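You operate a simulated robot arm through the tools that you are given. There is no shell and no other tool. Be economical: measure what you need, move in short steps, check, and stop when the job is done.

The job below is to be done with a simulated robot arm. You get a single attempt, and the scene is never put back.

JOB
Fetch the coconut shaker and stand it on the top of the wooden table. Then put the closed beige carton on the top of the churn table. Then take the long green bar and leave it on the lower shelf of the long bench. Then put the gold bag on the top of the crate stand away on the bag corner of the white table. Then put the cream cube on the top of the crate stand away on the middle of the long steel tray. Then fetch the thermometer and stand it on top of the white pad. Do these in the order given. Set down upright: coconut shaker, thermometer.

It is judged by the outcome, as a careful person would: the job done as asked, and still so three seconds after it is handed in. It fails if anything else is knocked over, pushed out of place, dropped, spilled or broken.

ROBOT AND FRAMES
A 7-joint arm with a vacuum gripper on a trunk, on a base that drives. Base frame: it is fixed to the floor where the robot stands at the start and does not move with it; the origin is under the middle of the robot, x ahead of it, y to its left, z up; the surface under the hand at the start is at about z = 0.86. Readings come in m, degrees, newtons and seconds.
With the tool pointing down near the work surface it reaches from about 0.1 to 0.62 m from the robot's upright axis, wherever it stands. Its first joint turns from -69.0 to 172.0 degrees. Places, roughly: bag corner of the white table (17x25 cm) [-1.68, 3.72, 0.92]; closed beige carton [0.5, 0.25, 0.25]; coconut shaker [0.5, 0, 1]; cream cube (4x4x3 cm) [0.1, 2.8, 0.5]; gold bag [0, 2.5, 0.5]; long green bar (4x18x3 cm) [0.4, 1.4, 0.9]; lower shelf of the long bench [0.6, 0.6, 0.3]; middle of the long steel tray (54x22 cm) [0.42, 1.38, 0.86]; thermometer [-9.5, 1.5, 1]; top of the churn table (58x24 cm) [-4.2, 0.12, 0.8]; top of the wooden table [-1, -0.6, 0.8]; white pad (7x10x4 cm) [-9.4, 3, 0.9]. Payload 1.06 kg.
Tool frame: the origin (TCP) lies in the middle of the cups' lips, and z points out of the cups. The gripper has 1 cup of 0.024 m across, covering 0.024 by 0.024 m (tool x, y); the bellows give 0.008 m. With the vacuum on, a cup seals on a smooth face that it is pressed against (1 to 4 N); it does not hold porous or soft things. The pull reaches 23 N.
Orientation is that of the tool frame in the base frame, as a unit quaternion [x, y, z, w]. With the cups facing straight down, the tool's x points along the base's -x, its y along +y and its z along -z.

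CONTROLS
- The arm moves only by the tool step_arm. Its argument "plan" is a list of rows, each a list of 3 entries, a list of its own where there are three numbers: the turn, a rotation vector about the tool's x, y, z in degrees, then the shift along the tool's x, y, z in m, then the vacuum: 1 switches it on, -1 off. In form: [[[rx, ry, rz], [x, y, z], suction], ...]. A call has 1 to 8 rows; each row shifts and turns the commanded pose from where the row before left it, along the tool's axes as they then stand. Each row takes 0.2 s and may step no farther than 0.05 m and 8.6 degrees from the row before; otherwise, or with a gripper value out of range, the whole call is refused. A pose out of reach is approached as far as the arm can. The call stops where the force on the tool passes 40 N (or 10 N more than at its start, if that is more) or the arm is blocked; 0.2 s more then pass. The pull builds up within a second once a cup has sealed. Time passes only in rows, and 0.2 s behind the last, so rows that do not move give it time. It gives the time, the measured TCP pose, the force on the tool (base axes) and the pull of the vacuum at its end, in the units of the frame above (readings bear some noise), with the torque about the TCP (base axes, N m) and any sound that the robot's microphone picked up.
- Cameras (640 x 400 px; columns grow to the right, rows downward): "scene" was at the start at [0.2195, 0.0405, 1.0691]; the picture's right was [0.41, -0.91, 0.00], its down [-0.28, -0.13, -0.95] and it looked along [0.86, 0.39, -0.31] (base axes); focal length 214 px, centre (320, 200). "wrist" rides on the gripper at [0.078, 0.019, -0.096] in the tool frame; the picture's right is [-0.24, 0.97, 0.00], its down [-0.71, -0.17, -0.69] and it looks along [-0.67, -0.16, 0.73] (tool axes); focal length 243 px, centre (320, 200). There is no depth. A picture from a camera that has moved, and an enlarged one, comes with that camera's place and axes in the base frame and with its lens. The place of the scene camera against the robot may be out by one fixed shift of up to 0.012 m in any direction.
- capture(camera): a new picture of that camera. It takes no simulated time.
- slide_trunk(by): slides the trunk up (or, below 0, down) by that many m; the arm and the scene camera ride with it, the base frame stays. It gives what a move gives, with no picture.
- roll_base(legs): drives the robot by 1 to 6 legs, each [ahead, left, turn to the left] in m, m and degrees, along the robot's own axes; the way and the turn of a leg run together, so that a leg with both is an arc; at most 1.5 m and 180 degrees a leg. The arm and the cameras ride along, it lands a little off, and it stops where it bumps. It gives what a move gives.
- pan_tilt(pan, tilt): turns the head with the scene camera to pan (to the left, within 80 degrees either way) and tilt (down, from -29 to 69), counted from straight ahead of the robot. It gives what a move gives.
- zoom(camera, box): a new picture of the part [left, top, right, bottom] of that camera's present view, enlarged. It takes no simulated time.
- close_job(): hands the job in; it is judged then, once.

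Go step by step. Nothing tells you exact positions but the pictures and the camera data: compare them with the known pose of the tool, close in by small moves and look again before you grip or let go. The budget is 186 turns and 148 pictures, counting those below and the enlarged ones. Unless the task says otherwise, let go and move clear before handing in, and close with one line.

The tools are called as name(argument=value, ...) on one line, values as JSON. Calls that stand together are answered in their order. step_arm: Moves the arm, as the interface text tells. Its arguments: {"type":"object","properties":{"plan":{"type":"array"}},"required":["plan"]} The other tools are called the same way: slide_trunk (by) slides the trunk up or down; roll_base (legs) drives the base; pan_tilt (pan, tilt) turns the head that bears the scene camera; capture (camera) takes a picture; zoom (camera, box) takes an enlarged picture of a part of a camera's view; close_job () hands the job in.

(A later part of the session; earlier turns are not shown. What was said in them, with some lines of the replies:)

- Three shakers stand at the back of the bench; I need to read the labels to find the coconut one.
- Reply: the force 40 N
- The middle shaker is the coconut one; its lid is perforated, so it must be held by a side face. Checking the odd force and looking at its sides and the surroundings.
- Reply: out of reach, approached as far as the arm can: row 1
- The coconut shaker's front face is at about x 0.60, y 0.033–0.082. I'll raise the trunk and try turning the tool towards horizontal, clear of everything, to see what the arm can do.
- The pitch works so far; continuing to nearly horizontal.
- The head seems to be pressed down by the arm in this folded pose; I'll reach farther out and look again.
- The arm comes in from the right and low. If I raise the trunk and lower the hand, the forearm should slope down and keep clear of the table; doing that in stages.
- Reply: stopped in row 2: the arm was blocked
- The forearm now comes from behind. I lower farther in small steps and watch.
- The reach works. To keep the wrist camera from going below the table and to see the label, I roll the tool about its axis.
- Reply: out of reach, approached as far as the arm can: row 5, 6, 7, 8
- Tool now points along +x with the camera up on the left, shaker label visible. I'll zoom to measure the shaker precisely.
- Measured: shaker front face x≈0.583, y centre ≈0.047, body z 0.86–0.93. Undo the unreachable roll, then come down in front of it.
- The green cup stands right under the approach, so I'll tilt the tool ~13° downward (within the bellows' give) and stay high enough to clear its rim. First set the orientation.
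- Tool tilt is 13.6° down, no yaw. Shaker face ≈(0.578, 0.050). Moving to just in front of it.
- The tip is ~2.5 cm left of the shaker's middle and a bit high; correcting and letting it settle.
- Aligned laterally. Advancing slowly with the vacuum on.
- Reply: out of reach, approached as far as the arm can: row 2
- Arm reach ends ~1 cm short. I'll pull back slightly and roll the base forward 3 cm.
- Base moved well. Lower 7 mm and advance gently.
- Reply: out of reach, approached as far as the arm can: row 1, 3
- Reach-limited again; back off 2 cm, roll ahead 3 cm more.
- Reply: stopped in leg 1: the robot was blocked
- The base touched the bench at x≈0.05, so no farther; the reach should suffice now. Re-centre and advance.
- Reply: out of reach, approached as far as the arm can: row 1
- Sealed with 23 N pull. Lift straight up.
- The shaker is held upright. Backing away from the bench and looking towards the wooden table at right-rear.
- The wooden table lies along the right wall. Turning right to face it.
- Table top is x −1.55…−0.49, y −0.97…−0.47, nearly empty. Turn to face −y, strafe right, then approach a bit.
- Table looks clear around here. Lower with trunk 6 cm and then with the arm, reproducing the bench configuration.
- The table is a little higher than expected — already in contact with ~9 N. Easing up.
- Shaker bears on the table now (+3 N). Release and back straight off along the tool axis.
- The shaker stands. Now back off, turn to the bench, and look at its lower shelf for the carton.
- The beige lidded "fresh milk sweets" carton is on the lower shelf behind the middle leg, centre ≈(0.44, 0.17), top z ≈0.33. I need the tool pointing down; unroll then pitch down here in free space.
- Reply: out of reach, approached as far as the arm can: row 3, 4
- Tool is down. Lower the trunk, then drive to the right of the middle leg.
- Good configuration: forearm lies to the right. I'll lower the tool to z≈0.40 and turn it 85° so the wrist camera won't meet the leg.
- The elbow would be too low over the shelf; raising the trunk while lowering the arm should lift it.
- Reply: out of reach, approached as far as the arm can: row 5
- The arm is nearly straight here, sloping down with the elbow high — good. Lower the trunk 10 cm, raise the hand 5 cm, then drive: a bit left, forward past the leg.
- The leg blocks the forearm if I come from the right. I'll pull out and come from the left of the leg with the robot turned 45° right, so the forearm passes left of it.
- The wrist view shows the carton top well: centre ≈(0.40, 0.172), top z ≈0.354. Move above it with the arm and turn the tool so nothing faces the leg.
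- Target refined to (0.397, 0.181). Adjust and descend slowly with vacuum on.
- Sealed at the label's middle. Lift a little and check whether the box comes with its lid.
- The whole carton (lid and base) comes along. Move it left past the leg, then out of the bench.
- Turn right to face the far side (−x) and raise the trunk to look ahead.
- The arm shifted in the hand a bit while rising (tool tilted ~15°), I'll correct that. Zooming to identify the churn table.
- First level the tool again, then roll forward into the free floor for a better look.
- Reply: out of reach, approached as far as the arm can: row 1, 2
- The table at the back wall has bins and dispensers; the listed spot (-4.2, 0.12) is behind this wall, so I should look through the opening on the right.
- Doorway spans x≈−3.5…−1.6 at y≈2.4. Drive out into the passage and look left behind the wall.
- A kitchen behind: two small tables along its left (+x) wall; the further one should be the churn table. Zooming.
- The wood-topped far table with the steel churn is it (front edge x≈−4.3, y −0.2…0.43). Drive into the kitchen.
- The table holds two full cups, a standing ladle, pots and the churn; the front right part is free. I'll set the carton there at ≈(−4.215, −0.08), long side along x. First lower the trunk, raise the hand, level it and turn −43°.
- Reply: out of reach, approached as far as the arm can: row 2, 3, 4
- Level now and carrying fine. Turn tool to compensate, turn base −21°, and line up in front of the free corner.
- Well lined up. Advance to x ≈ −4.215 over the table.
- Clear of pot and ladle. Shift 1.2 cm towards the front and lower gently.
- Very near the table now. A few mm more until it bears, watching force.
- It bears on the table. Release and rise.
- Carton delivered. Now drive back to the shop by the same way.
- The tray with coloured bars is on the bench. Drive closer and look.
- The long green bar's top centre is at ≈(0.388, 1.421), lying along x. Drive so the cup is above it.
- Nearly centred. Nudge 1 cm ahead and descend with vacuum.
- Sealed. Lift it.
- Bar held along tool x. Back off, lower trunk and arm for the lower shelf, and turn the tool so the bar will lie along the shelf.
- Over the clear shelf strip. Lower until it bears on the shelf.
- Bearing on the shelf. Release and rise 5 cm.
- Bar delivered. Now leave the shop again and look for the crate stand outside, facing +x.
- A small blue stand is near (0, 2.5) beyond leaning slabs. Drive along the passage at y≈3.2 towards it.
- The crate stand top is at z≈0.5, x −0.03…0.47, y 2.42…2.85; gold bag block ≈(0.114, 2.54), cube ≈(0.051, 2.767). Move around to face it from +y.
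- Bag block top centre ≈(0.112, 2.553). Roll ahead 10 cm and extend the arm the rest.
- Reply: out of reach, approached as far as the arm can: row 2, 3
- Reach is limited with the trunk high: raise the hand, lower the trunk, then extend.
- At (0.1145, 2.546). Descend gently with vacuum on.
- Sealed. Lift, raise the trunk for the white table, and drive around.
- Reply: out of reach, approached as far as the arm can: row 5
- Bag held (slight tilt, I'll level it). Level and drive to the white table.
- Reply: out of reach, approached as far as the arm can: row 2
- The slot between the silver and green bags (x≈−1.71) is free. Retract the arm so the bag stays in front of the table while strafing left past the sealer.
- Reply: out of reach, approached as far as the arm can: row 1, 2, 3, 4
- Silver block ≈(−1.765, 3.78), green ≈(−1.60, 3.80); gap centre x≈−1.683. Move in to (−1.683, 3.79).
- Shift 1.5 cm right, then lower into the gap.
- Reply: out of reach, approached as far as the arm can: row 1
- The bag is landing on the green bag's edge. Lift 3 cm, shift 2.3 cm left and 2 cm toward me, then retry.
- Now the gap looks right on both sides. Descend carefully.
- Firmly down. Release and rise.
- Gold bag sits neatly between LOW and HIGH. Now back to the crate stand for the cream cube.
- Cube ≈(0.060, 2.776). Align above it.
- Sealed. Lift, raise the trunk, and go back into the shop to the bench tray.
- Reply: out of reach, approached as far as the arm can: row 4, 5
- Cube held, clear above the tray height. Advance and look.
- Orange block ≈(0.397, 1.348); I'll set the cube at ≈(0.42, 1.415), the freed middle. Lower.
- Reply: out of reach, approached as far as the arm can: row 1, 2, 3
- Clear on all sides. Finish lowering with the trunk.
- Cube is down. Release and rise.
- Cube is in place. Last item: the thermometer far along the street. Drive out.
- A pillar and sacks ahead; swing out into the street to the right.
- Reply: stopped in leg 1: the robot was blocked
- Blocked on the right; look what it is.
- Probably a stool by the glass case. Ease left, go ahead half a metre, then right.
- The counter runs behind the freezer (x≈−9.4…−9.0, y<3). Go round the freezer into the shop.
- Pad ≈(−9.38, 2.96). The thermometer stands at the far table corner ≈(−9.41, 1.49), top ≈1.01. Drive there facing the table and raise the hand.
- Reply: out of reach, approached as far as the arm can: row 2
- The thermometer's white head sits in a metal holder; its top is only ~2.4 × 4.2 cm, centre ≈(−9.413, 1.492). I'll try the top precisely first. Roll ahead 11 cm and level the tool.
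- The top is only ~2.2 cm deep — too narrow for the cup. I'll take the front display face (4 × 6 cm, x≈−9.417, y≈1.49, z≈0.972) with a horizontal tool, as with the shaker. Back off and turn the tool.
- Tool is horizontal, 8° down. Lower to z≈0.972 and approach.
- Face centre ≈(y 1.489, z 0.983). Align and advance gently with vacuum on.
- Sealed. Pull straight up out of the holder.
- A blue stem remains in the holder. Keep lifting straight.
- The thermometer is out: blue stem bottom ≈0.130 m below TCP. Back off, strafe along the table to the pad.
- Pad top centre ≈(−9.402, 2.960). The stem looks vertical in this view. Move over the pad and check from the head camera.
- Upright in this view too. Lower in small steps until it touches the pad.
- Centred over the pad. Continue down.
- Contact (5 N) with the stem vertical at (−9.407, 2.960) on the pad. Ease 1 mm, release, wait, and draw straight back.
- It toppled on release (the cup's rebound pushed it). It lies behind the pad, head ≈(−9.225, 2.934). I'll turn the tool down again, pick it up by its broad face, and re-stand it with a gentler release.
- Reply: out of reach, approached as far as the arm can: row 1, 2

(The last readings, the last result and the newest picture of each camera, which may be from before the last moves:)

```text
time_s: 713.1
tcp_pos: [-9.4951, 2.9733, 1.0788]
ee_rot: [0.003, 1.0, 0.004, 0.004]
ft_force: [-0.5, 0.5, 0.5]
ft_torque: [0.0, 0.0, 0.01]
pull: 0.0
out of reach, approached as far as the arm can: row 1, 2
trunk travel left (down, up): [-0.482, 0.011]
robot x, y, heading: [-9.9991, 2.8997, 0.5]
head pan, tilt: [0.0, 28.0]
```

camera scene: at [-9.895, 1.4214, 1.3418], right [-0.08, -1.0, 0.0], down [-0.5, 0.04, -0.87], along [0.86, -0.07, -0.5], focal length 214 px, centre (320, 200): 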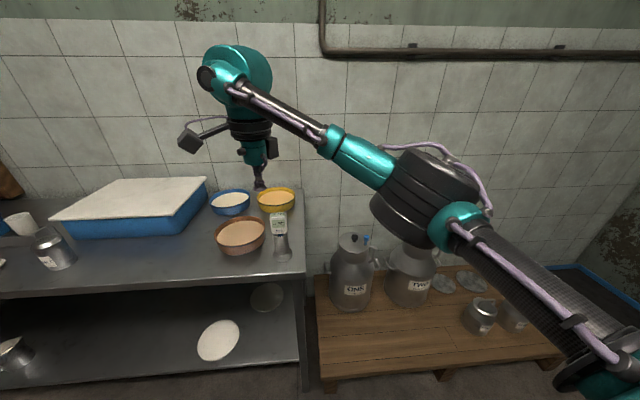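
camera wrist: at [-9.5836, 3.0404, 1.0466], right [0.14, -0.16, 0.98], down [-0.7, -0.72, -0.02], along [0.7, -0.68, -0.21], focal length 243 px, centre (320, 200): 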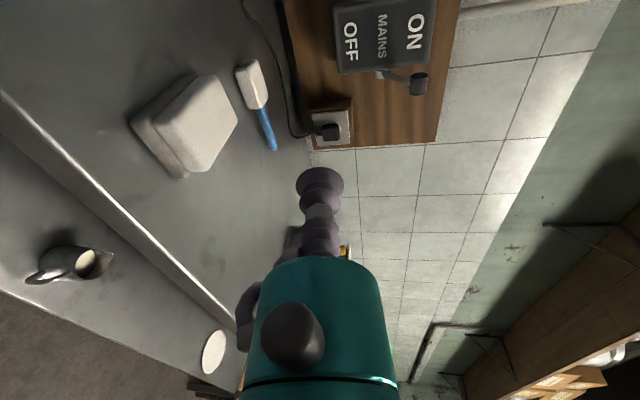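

roll_base(legs=[[0, -0.2, -0.4], [0.2, 0, 0]])

slide_trunk(by=-0.1)

step_arm(plan=[[[0, 0, 0], [0, 0.04, 0], -1], [[0, 0, 0], [0, 0.04, 0], -1], [[0, 0, 0], [0, 0.04, 0], -1], [[0, 0, 0], [0, 0, 0], -1]])

capture(camera="wrist")

```text
time_s: 716.7
tcp_pos: [-9.2988, 2.7763, 1.0781]
ee_rot: [0.001, 1.0, 0.005, 0.004]
ft_force: [-0.2, 0.3, -0.8]
ft_torque: [0.03, 0.03, -0.01]
pull: 0.1
trunk travel left (down, up): [-0.482, 0.011]
robot x, y, heading: [-9.7996, 2.7005, 0.4]
head pan, tilt: [0.0, 28.0]
```

```text
time_s: 718.0
tcp_pos: [-9.2987, 2.7771, 0.9786]
ee_rot: [0.0, 1.0, 0.005, 0.005]
ft_force: [-0.2, 0.0, -0.9]
ft_torque: [0.0, -0.01, -0.02]
pull: 0.0
trunk travel left (down, up): [-0.382, 0.111]
robot x, y, heading: [-9.8042, 2.7072, 0.1]
head pan, tilt: [0.0, 28.0]
```

```text
time_s: 719.0
tcp_pos: [-9.3001, 2.8848, 0.9806]
ee_rot: [0.002, 1.0, 0.006, 0.004]
ft_force: [0.2, 1.1, 0.2]
ft_torque: [0.0, 0.0, -0.01]
pull: 0.0
out of reach, approached as far as the arm can: row 3
trunk travel left (down, up): [-0.382, 0.111]
robot x, y, heading: [-9.8035, 2.7014, 0.2]
head pan, tilt: [0.0, 28.0]
```

```text
1 pictures are left
camera wrist: at [-9.3792, 2.9033, 1.0762], right [0.24, 0.97, 0.01], down [0.7, -0.18, 0.69], along [0.67, -0.16, -0.72], focal length 243 px, centre (320, 200)
```

wrist: 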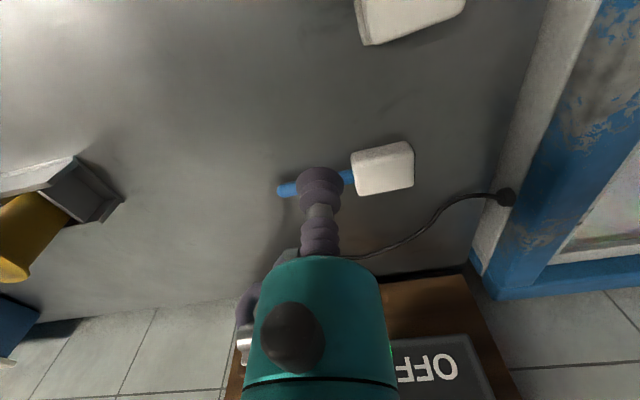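

Clear view: back face up, head centre ≈(−9.220, 2.933), stem pointing −y. Shift the base a little and descend on it.

roll_base(legs=[[0.065, 0.035, -0.2]])

step_arm(plan=[[[0, 0, 0], [0, 0, 0.02], -1], [[0, 0, 0], [0, 0, 0], -1]])

```text
time_s: 720.0
tcp_pos: [-9.2348, 2.9184, 0.9787]
ee_rot: [0.003, 1.0, 0.005, 0.003]
ft_force: [1.2, 0.2, 1.0]
ft_torque: [0.0, 0.02, -0.05]
pull: 0.0
trunk travel left (down, up): [-0.382, 0.111]
robot x, y, heading: [-9.7436, 2.7355, 0.4]
head pan, tilt: [0.0, 28.0]
```

```text
time_s: 720.6
tcp_pos: [-9.2344, 2.9179, 0.959]
ee_rot: [0.003, 1.0, 0.005, 0.004]
ft_force: [0.2, 0.5, 0.8]
ft_torque: [-0.05, 0.0, 0.01]
pull: 0.0
trunk travel left (down, up): [-0.382, 0.111]
robot x, y, heading: [-9.7415, 2.738, 0.1]
head pan, tilt: [0.0, 28.0]
```

step_arm(plan=[[[0, 0, 0], [-0.007, 0.009, 0.015], -1], [[0, 0, 0], [-0.007, 0.009, 0.02], -1], [[0, 0, 0], [0, 0, 0.015], -1], [[0, 0, 0], [0, 0, 0], -1]])

```text
time_s: 721.6
tcp_pos: [-9.2178, 2.9121, 0.9225]
ee_rot: [0.004, 1.0, 0.005, 0.005]
ft_force: [-0.2, 0.3, -0.2]
ft_torque: [0.03, 0.0, 0.02]
pull: 0.1
out of reach, approached as far as the arm can: row 1, 2
trunk travel left (down, up): [-0.382, 0.111]
robot x, y, heading: [-9.7395, 2.7389, 0.1]
head pan, tilt: [0.0, 28.0]
```

roll_base(legs=[[0, 0.024, 0]])

```text
time_s: 722.5
tcp_pos: [-9.2184, 2.9366, 0.9225]
ee_rot: [0.003, 1.0, 0.005, 0.005]
ft_force: [-0.2, -0.2, -0.3]
ft_torque: [-0.02, 0.0, -0.02]
pull: 0.0
trunk travel left (down, up): [-0.382, 0.111]
robot x, y, heading: [-9.7405, 2.76, 0.2]
head pan, tilt: [0.0, 28.0]
```

Positioned. Lower with the trunk, then small arm steps with vacuum.

slide_trunk(by=-0.03)

step_arm(plan=[[[0, 0, 0], [0, 0, 0.003], 1], [[0, 0, 0], [0, 0, 0.003], 1], [[0, 0, 0], [0, 0, 0.002], 1], [[0, 0, 0], [0, 0, 0], 1]])

```text
time_s: 723.3
tcp_pos: [-9.2184, 2.9374, 0.8924]
ee_rot: [0.004, 1.0, 0.006, 0.005]
ft_force: [-0.5, 0.6, 0.4]
ft_torque: [0.0, -0.04, -0.04]
pull: 0.0
trunk travel left (down, up): [-0.352, 0.141]
robot x, y, heading: [-9.7404, 2.7608, 0.2]
head pan, tilt: [0.0, 28.0]
```

```text
time_s: 724.3
tcp_pos: [-9.217, 2.9374, 0.8846]
ee_rot: [0.004, 1.0, 0.006, 0.005]
ft_force: [1.7, 2.5, 8.7]
ft_torque: [-0.05, 0.05, -0.01]
pull: 22.7
trunk travel left (down, up): [-0.352, 0.141]
robot x, y, heading: [-9.739, 2.7592, -0.0]
head pan, tilt: [0.0, 28.0]
```

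Sealed. Lift with the trunk, back off, then recentre the arm.

slide_trunk(by=0.13)

roll_base(legs=[[-0.35, 0, 0]])

step_arm(plan=[[[0, 0, 0], [0, -0.035, -0.02], 1], [[0, 0, 0], [0, -0.035, -0.02], 1], [[0, 0, 0], [0, -0.03, -0.02], 1], [[0, 0, 0], [0, 0, 0], 1]])

```text
time_s: 725.9
tcp_pos: [-9.235, 2.9367, 1.1616]
ee_rot: [0.003, 0.989, 0.007, 0.147]
ft_force: [-0.1, -0.4, -1.5]
ft_torque: [0.03, -0.01, 0.02]
pull: 22.5
trunk travel left (down, up): [-0.482, 0.011]
robot x, y, heading: [-9.7397, 2.7637, 0.1]
head pan, tilt: [0.0, 28.0]
```

```text
time_s: 728.1
tcp_pos: [-9.5802, 2.9358, 1.1627]
ee_rot: [0.004, 0.989, 0.006, 0.148]
ft_force: [0.0, -0.5, -0.6]
ft_torque: [0.0, 0.02, 0.0]
pull: 22.9
trunk travel left (down, up): [-0.482, 0.011]
robot x, y, heading: [-10.0874, 2.7573, 0.0]
head pan, tilt: [0.0, 28.0]
```

```text
time_s: 729.1
tcp_pos: [-9.5992, 2.8346, 1.2206]
ee_rot: [0.003, 0.989, 0.006, 0.146]
ft_force: [0.0, 0.1, -0.3]
ft_torque: [0.0, 0.01, -0.03]
pull: 22.8
trunk travel left (down, up): [-0.482, 0.011]
robot x, y, heading: [-10.083, 2.7598, -0.4]
head pan, tilt: [0.0, 28.0]
```

Held. Now pitch forward to horizontal and roll 90° so the stem points down.

step_arm(plan=[[[0, -8.5, 0], [-0.02, 0, 0.02], 1], [[0, -8.5, 0], [0, 0, 0.02], 1], [[0, -8.5, 0], [0.02, 0, 0.02], 1], [[0, -8.5, 0], [0.02, 0, 0], 1], [[0, -8.5, 0], [0.02, 0, 0], 1], [[0, -8.5, 0], [0.02, 0, 0], 1], [[0, -8.5, 0], [0.02, 0, 0], 1], [[0, -8.5, 0], [0, 0, 0], 1]])

step_arm(plan=[[[0, -5, 0], [0, 0, 0], 1], [[0, 0, 8.5], [0, 0, 0], 1], [[0, 0, 8.5], [0, 0, 0], 1], [[0, 0, 8.5], [0, 0, 0], 1], [[0, 0, 8.5], [0, 0, 0], 1], [[0, 0, 8.5], [0, 0, 0], 1], [[0, 0, 8.5], [0, 0, 0], 1], [[0, 0, 8.5], [0, 0, 0], 1]])

step_arm(plan=[[[0, 0, 8.5], [0, 0, 0], 1], [[0, 0, 8.5], [0, 0, 0], 1], [[0, 0, 8.5], [0, 0, 0], 1], [[0, 0, 0], [0, 0, 0], 1]])

```text
time_s: 730.9
tcp_pos: [-9.6148, 2.837, 1.0956]
ee_rot: [0.006, 0.738, 0.003, 0.675]
ft_force: [0.5, 0.1, -1.1]
ft_torque: [0.03, -0.01, -0.02]
pull: 22.9
trunk travel left (down, up): [-0.482, 0.011]
robot x, y, heading: [-10.0856, 2.7606, 0.1]
head pan, tilt: [0.0, 28.0]
```

```text
time_s: 732.7
tcp_pos: [-9.6145, 2.8355, 1.0941]
ee_rot: [0.358, 0.611, 0.354, 0.612]
ft_force: [-1.0, -0.3, -0.6]
ft_torque: [0.0, 0.0, 0.02]
pull: 23.1
trunk travel left (down, up): [-0.482, 0.011]
robot x, y, heading: [-10.0868, 2.7592, -0.3]
head pan, tilt: [0.0, 28.0]
```

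```text
time_s: 733.7
tcp_pos: [-9.6146, 2.8353, 1.0957]
ee_rot: [0.483, 0.517, 0.48, 0.518]
ft_force: [-0.5, 0.6, -0.3]
ft_torque: [0.03, 0.02, -0.05]
pull: 22.6
trunk travel left (down, up): [-0.482, 0.011]
robot x, y, heading: [-10.0863, 2.7595, 0.1]
head pan, tilt: [0.0, 28.0]
```

Tool exactly horizontal. Roll a further 5.8° to bring the stem vertical, and drive over the pad.

step_arm(plan=[[[0, 0, 5.8], [0, 0, 0.03], 1], [[0, 0, 0], [0, 0, 0.03], 1], [[0, 0, 0], [0, 0, 0], 1]])

roll_base(legs=[[0.138, 0.123, 0]])

```text
time_s: 734.5
tcp_pos: [-9.5553, 2.8363, 1.0924]
ee_rot: [0.508, 0.492, 0.506, 0.494]
ft_force: [-0.3, 0.7, -0.7]
ft_torque: [0.02, -0.01, -0.01]
pull: 22.5
trunk travel left (down, up): [-0.482, 0.011]
robot x, y, heading: [-10.0855, 2.7611, -0.0]
head pan, tilt: [0.0, 28.0]
```

```text
time_s: 736.2
tcp_pos: [-9.4161, 2.9547, 1.0935]
ee_rot: [0.508, 0.493, 0.505, 0.494]
ft_force: [0.4, 0.4, -0.2]
ft_torque: [0.01, 0.01, -0.03]
pull: 23.0
trunk travel left (down, up): [-0.482, 0.011]
robot x, y, heading: [-9.9441, 2.8833, 0.3]
head pan, tilt: [0.0, 28.0]
```

step_arm(plan=[[[0, 0, 0], [0.005, -0.025, 0], 1], [[0, 0, 0], [0, -0.025, 0], 1], [[0, 0, 0], [0, -0.023, 0], 1], [[0, 0, 0], [0, 0, 0], 1]])

capture(camera="wrist")

```text
time_s: 737.2
tcp_pos: [-9.4154, 2.9622, 1.0204]
ee_rot: [0.508, 0.493, 0.505, 0.494]
ft_force: [-0.2, -0.6, -1.2]
ft_torque: [-0.02, 0.01, -0.03]
pull: 23.2
trunk travel left (down, up): [-0.482, 0.011]
robot x, y, heading: [-9.9439, 2.8807, 0.3]
head pan, tilt: [0.0, 28.0]
```

```text
0 pictures are left
camera wrist: at [-9.5115, 3.0402, 1.043], right [0.0, -0.26, 0.97], down [-0.69, -0.7, -0.19], along [0.73, -0.66, -0.18], focal length 243 px, centre (320, 200)
```

wrist: 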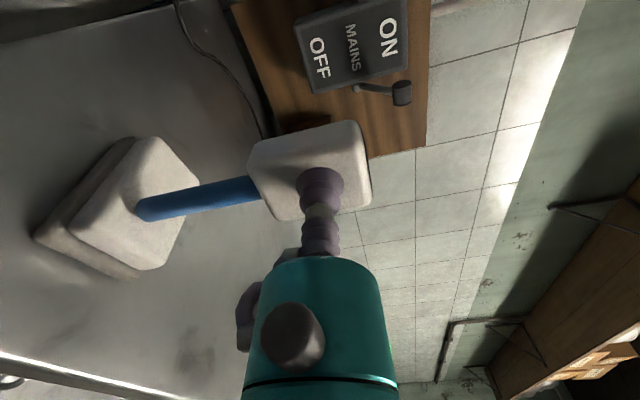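

No pictures left, so I proceed by force. Small pitch trim, then lower in small steps to find contact.

step_arm(plan=[[[1.5, 0, 0], [0, -0.005, 0], 1], [[0, 0, 0], [0, -0.005, 0], 1], [[0, 0, 0], [0, 0, 0], 1], [[0, 0, 0], [0, 0, 0], 1]])

step_arm(plan=[[[0, 0, 0], [0, -0.0015, 0], 1], [[0, 0, 0], [0, -0.0015, 0], 1], [[0, 0, 0], [0, 0, 0], 1]])

step_arm(plan=[[[0, 0, 0], [0, -0.0015, 0], 1], [[0, 0, 0], [0, 0, 0], 1]])

```text
time_s: 738.2
tcp_pos: [-9.4166, 2.9616, 1.0113]
ee_rot: [0.515, 0.499, 0.499, 0.488]
ft_force: [-1.5, 0.0, 9.6]
ft_torque: [0.02, 0.05, 0.02]
pull: 22.9
trunk travel left (down, up): [-0.482, 0.011]
robot x, y, heading: [-9.9492, 2.8775, 0.3]
head pan, tilt: [0.0, 28.0]
```

```text
time_s: 739.0
tcp_pos: [-9.4171, 2.9609, 1.0074]
ee_rot: [0.515, 0.498, 0.499, 0.487]
ft_force: [-1.1, 0.0, 10.0]
ft_torque: [0.0, -0.01, 0.03]
pull: 22.6
trunk travel left (down, up): [-0.482, 0.011]
robot x, y, heading: [-9.9463, 2.8807, 0.0]
head pan, tilt: [0.0, 28.0]
```

```text
time_s: 739.6
tcp_pos: [-9.4172, 2.9619, 1.0066]
ee_rot: [0.515, 0.498, 0.499, 0.487]
ft_force: [-2.0, -0.1, 9.8]
ft_torque: [-0.01, 0.03, 0.01]
pull: 23.3
trunk travel left (down, up): [-0.482, 0.011]
robot x, y, heading: [-9.9448, 2.882, 0.1]
head pan, tilt: [0.0, 28.0]
```

Contact was reached (the cup slid a few mm at ~10 N). Relieve the load in small upward steps.

step_arm(plan=[[[0, 0, 0], [0, 0.001, 0], 1], [[0, 0, 0], [0, 0.001, 0], 1], [[0, 0, 0], [0, 0, 0], 1]])

step_arm(plan=[[[0, 0, 0], [0, 0.0005, 0], 1], [[0, 0, 0], [0, 0, 0], 1]])

```text
time_s: 740.4
tcp_pos: [-9.4162, 2.9616, 1.0073]
ee_rot: [0.515, 0.499, 0.498, 0.487]
ft_force: [-1.6, 0.0, -1.1]
ft_torque: [0.02, 0.0, -0.02]
pull: 22.7
trunk travel left (down, up): [-0.482, 0.011]
robot x, y, heading: [-9.9428, 2.8814, 0.0]
head pan, tilt: [0.0, 28.0]
```

```text
time_s: 741.0
tcp_pos: [-9.4166, 2.9623, 1.0081]
ee_rot: [0.515, 0.499, 0.499, 0.487]
ft_force: [-0.5, 0.9, 0.1]
ft_torque: [-0.02, 0.0, 0.01]
pull: 23.0
trunk travel left (down, up): [-0.482, 0.011]
robot x, y, heading: [-9.9454, 2.882, 0.2]
head pan, tilt: [0.0, 28.0]
```

step_arm(plan=[[[0, 0, 0], [0, -0.0008, 0], 1], [[0, 0, 0], [0, 0, 0], 1], [[0, 0, 0], [0, 0, 0], 1]])

```text
time_s: 741.8
tcp_pos: [-9.4162, 2.9612, 1.0081]
ee_rot: [0.516, 0.499, 0.499, 0.487]
ft_force: [0.4, -0.3, -0.4]
ft_torque: [0.02, -0.01, -0.01]
pull: 22.6
trunk travel left (down, up): [-0.482, 0.011]
robot x, y, heading: [-9.9436, 2.8823, 0.1]
head pan, tilt: [0.0, 28.0]
```

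step_arm(plan=[[[0, 0, 0], [0, -0.0006, 0], 1], [[0, 0, 0], [0, 0, 0], 1], [[0, 0, 0], [0, 0, 0], 1]])

```text
time_s: 742.6
tcp_pos: [-9.4173, 2.9628, 1.0066]
ee_rot: [0.514, 0.499, 0.499, 0.488]
ft_force: [0.7, -0.2, 0.0]
ft_torque: [0.01, -0.07, 0.03]
pull: 22.8
trunk travel left (down, up): [-0.482, 0.011]
robot x, y, heading: [-9.9463, 2.8851, 0.2]
head pan, tilt: [0.0, 28.0]
```

step_arm(plan=[[[0, 0, 0], [0, -0.0005, 0], 1], [[0, 0, 0], [0, 0, 0], 1], [[0, 0, 0], [0, 0, 0], 1]])

```text
time_s: 743.4
tcp_pos: [-9.4165, 2.9627, 1.0068]
ee_rot: [0.515, 0.499, 0.499, 0.487]
ft_force: [-0.6, 0.3, -0.5]
ft_torque: [0.01, -0.01, 0.0]
pull: 23.2
trunk travel left (down, up): [-0.482, 0.011]
robot x, y, heading: [-9.947, 2.8787, 0.1]
head pan, tilt: [0.0, 28.0]
```

step_arm(plan=[[[0, 0, 0], [0, -0.0006, 0], 1], [[0, 0, 0], [0, 0, 0], 1], [[0, 0, 0], [0, 0, 0], 1]])

```text
time_s: 744.2
tcp_pos: [-9.4148, 2.9624, 1.0072]
ee_rot: [0.515, 0.498, 0.499, 0.488]
ft_force: [-0.1, 0.3, 1.8]
ft_torque: [0.0, 0.0, 0.03]
pull: 22.8
trunk travel left (down, up): [-0.482, 0.011]
robot x, y, heading: [-9.9486, 2.8798, 0.0]
head pan, tilt: [0.0, 28.0]
```

Lightly touching (~2 N). Release, wait, and retract very slowly.

step_arm(plan=[[[0, 0, 0], [0, 0, 0], -1], [[0, 0, 0], [0, 0, 0], -1], [[0, 0, 0], [0, 0, 0], -1], [[0, 0, 0], [0, 0, -0.001], -1], [[0, 0, 0], [0, 0, -0.001], -1], [[0, 0, 0], [0, 0, -0.001], -1], [[0, 0, 0], [0, 0, -0.001], -1], [[0, 0, 0], [0, 0, -0.001], -1]])

step_arm(plan=[[[0, 0, 0], [0, 0, -0.001], -1], [[0, 0, 0], [0, 0, -0.001], -1], [[0, 0, 0], [0, 0, -0.002], -1], [[0, 0, 0], [0, 0, -0.003], -1], [[0, 0, 0], [0, 0, -0.005], -1], [[0, 0, 0], [0, 0, -0.01], -1], [[0, 0, 0], [0, 0, -0.02], -1], [[0, 0, 0], [0, 0, -0.03], -1]])

```text
time_s: 746.0
tcp_pos: [-9.4218, 2.9626, 1.0069]
ee_rot: [0.514, 0.498, 0.499, 0.488]
ft_force: [-0.4, 0.6, 0.1]
ft_torque: [0.01, -0.02, 0.01]
pull: 0.1
trunk travel left (down, up): [-0.482, 0.011]
robot x, y, heading: [-9.9447, 2.8797, 0.1]
head pan, tilt: [0.0, 28.0]
```

```text
time_s: 747.8
tcp_pos: [-9.4901, 2.9635, 1.0137]
ee_rot: [0.511, 0.496, 0.501, 0.492]
ft_force: [0.5, 0.1, -1.0]
ft_torque: [0.02, 0.02, 0.0]
pull: 0.0
trunk travel left (down, up): [-0.482, 0.011]
robot x, y, heading: [-9.948, 2.8822, 0.2]
head pan, tilt: [0.0, 28.0]
```

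I can't check this by camera, because the picture budget is used up. I'll back clear and hand in.

roll_base(legs=[[-0.2, 0, 0]])

close_job()

```text
time_s: 749.4
tcp_pos: [-9.6903, 2.9641, 1.0132]
ee_rot: [0.51, 0.496, 0.503, 0.491]
ft_force: [0.6, -0.8, 0.6]
ft_torque: [-0.01, -0.01, 0.02]
pull: 0.0
trunk travel left (down, up): [-0.482, 0.011]
robot x, y, heading: [-10.141, 2.8776, -0.2]
head pan, tilt: [0.0, 28.0]
```

```text
The job is handed in.
```

Job handed in: the shaker, carton, bar, bag and cube are placed and were seen in place, but I can't confirm the thermometer is standing: it toppled off the pad on my first try, and I had no pictures left to check the second.
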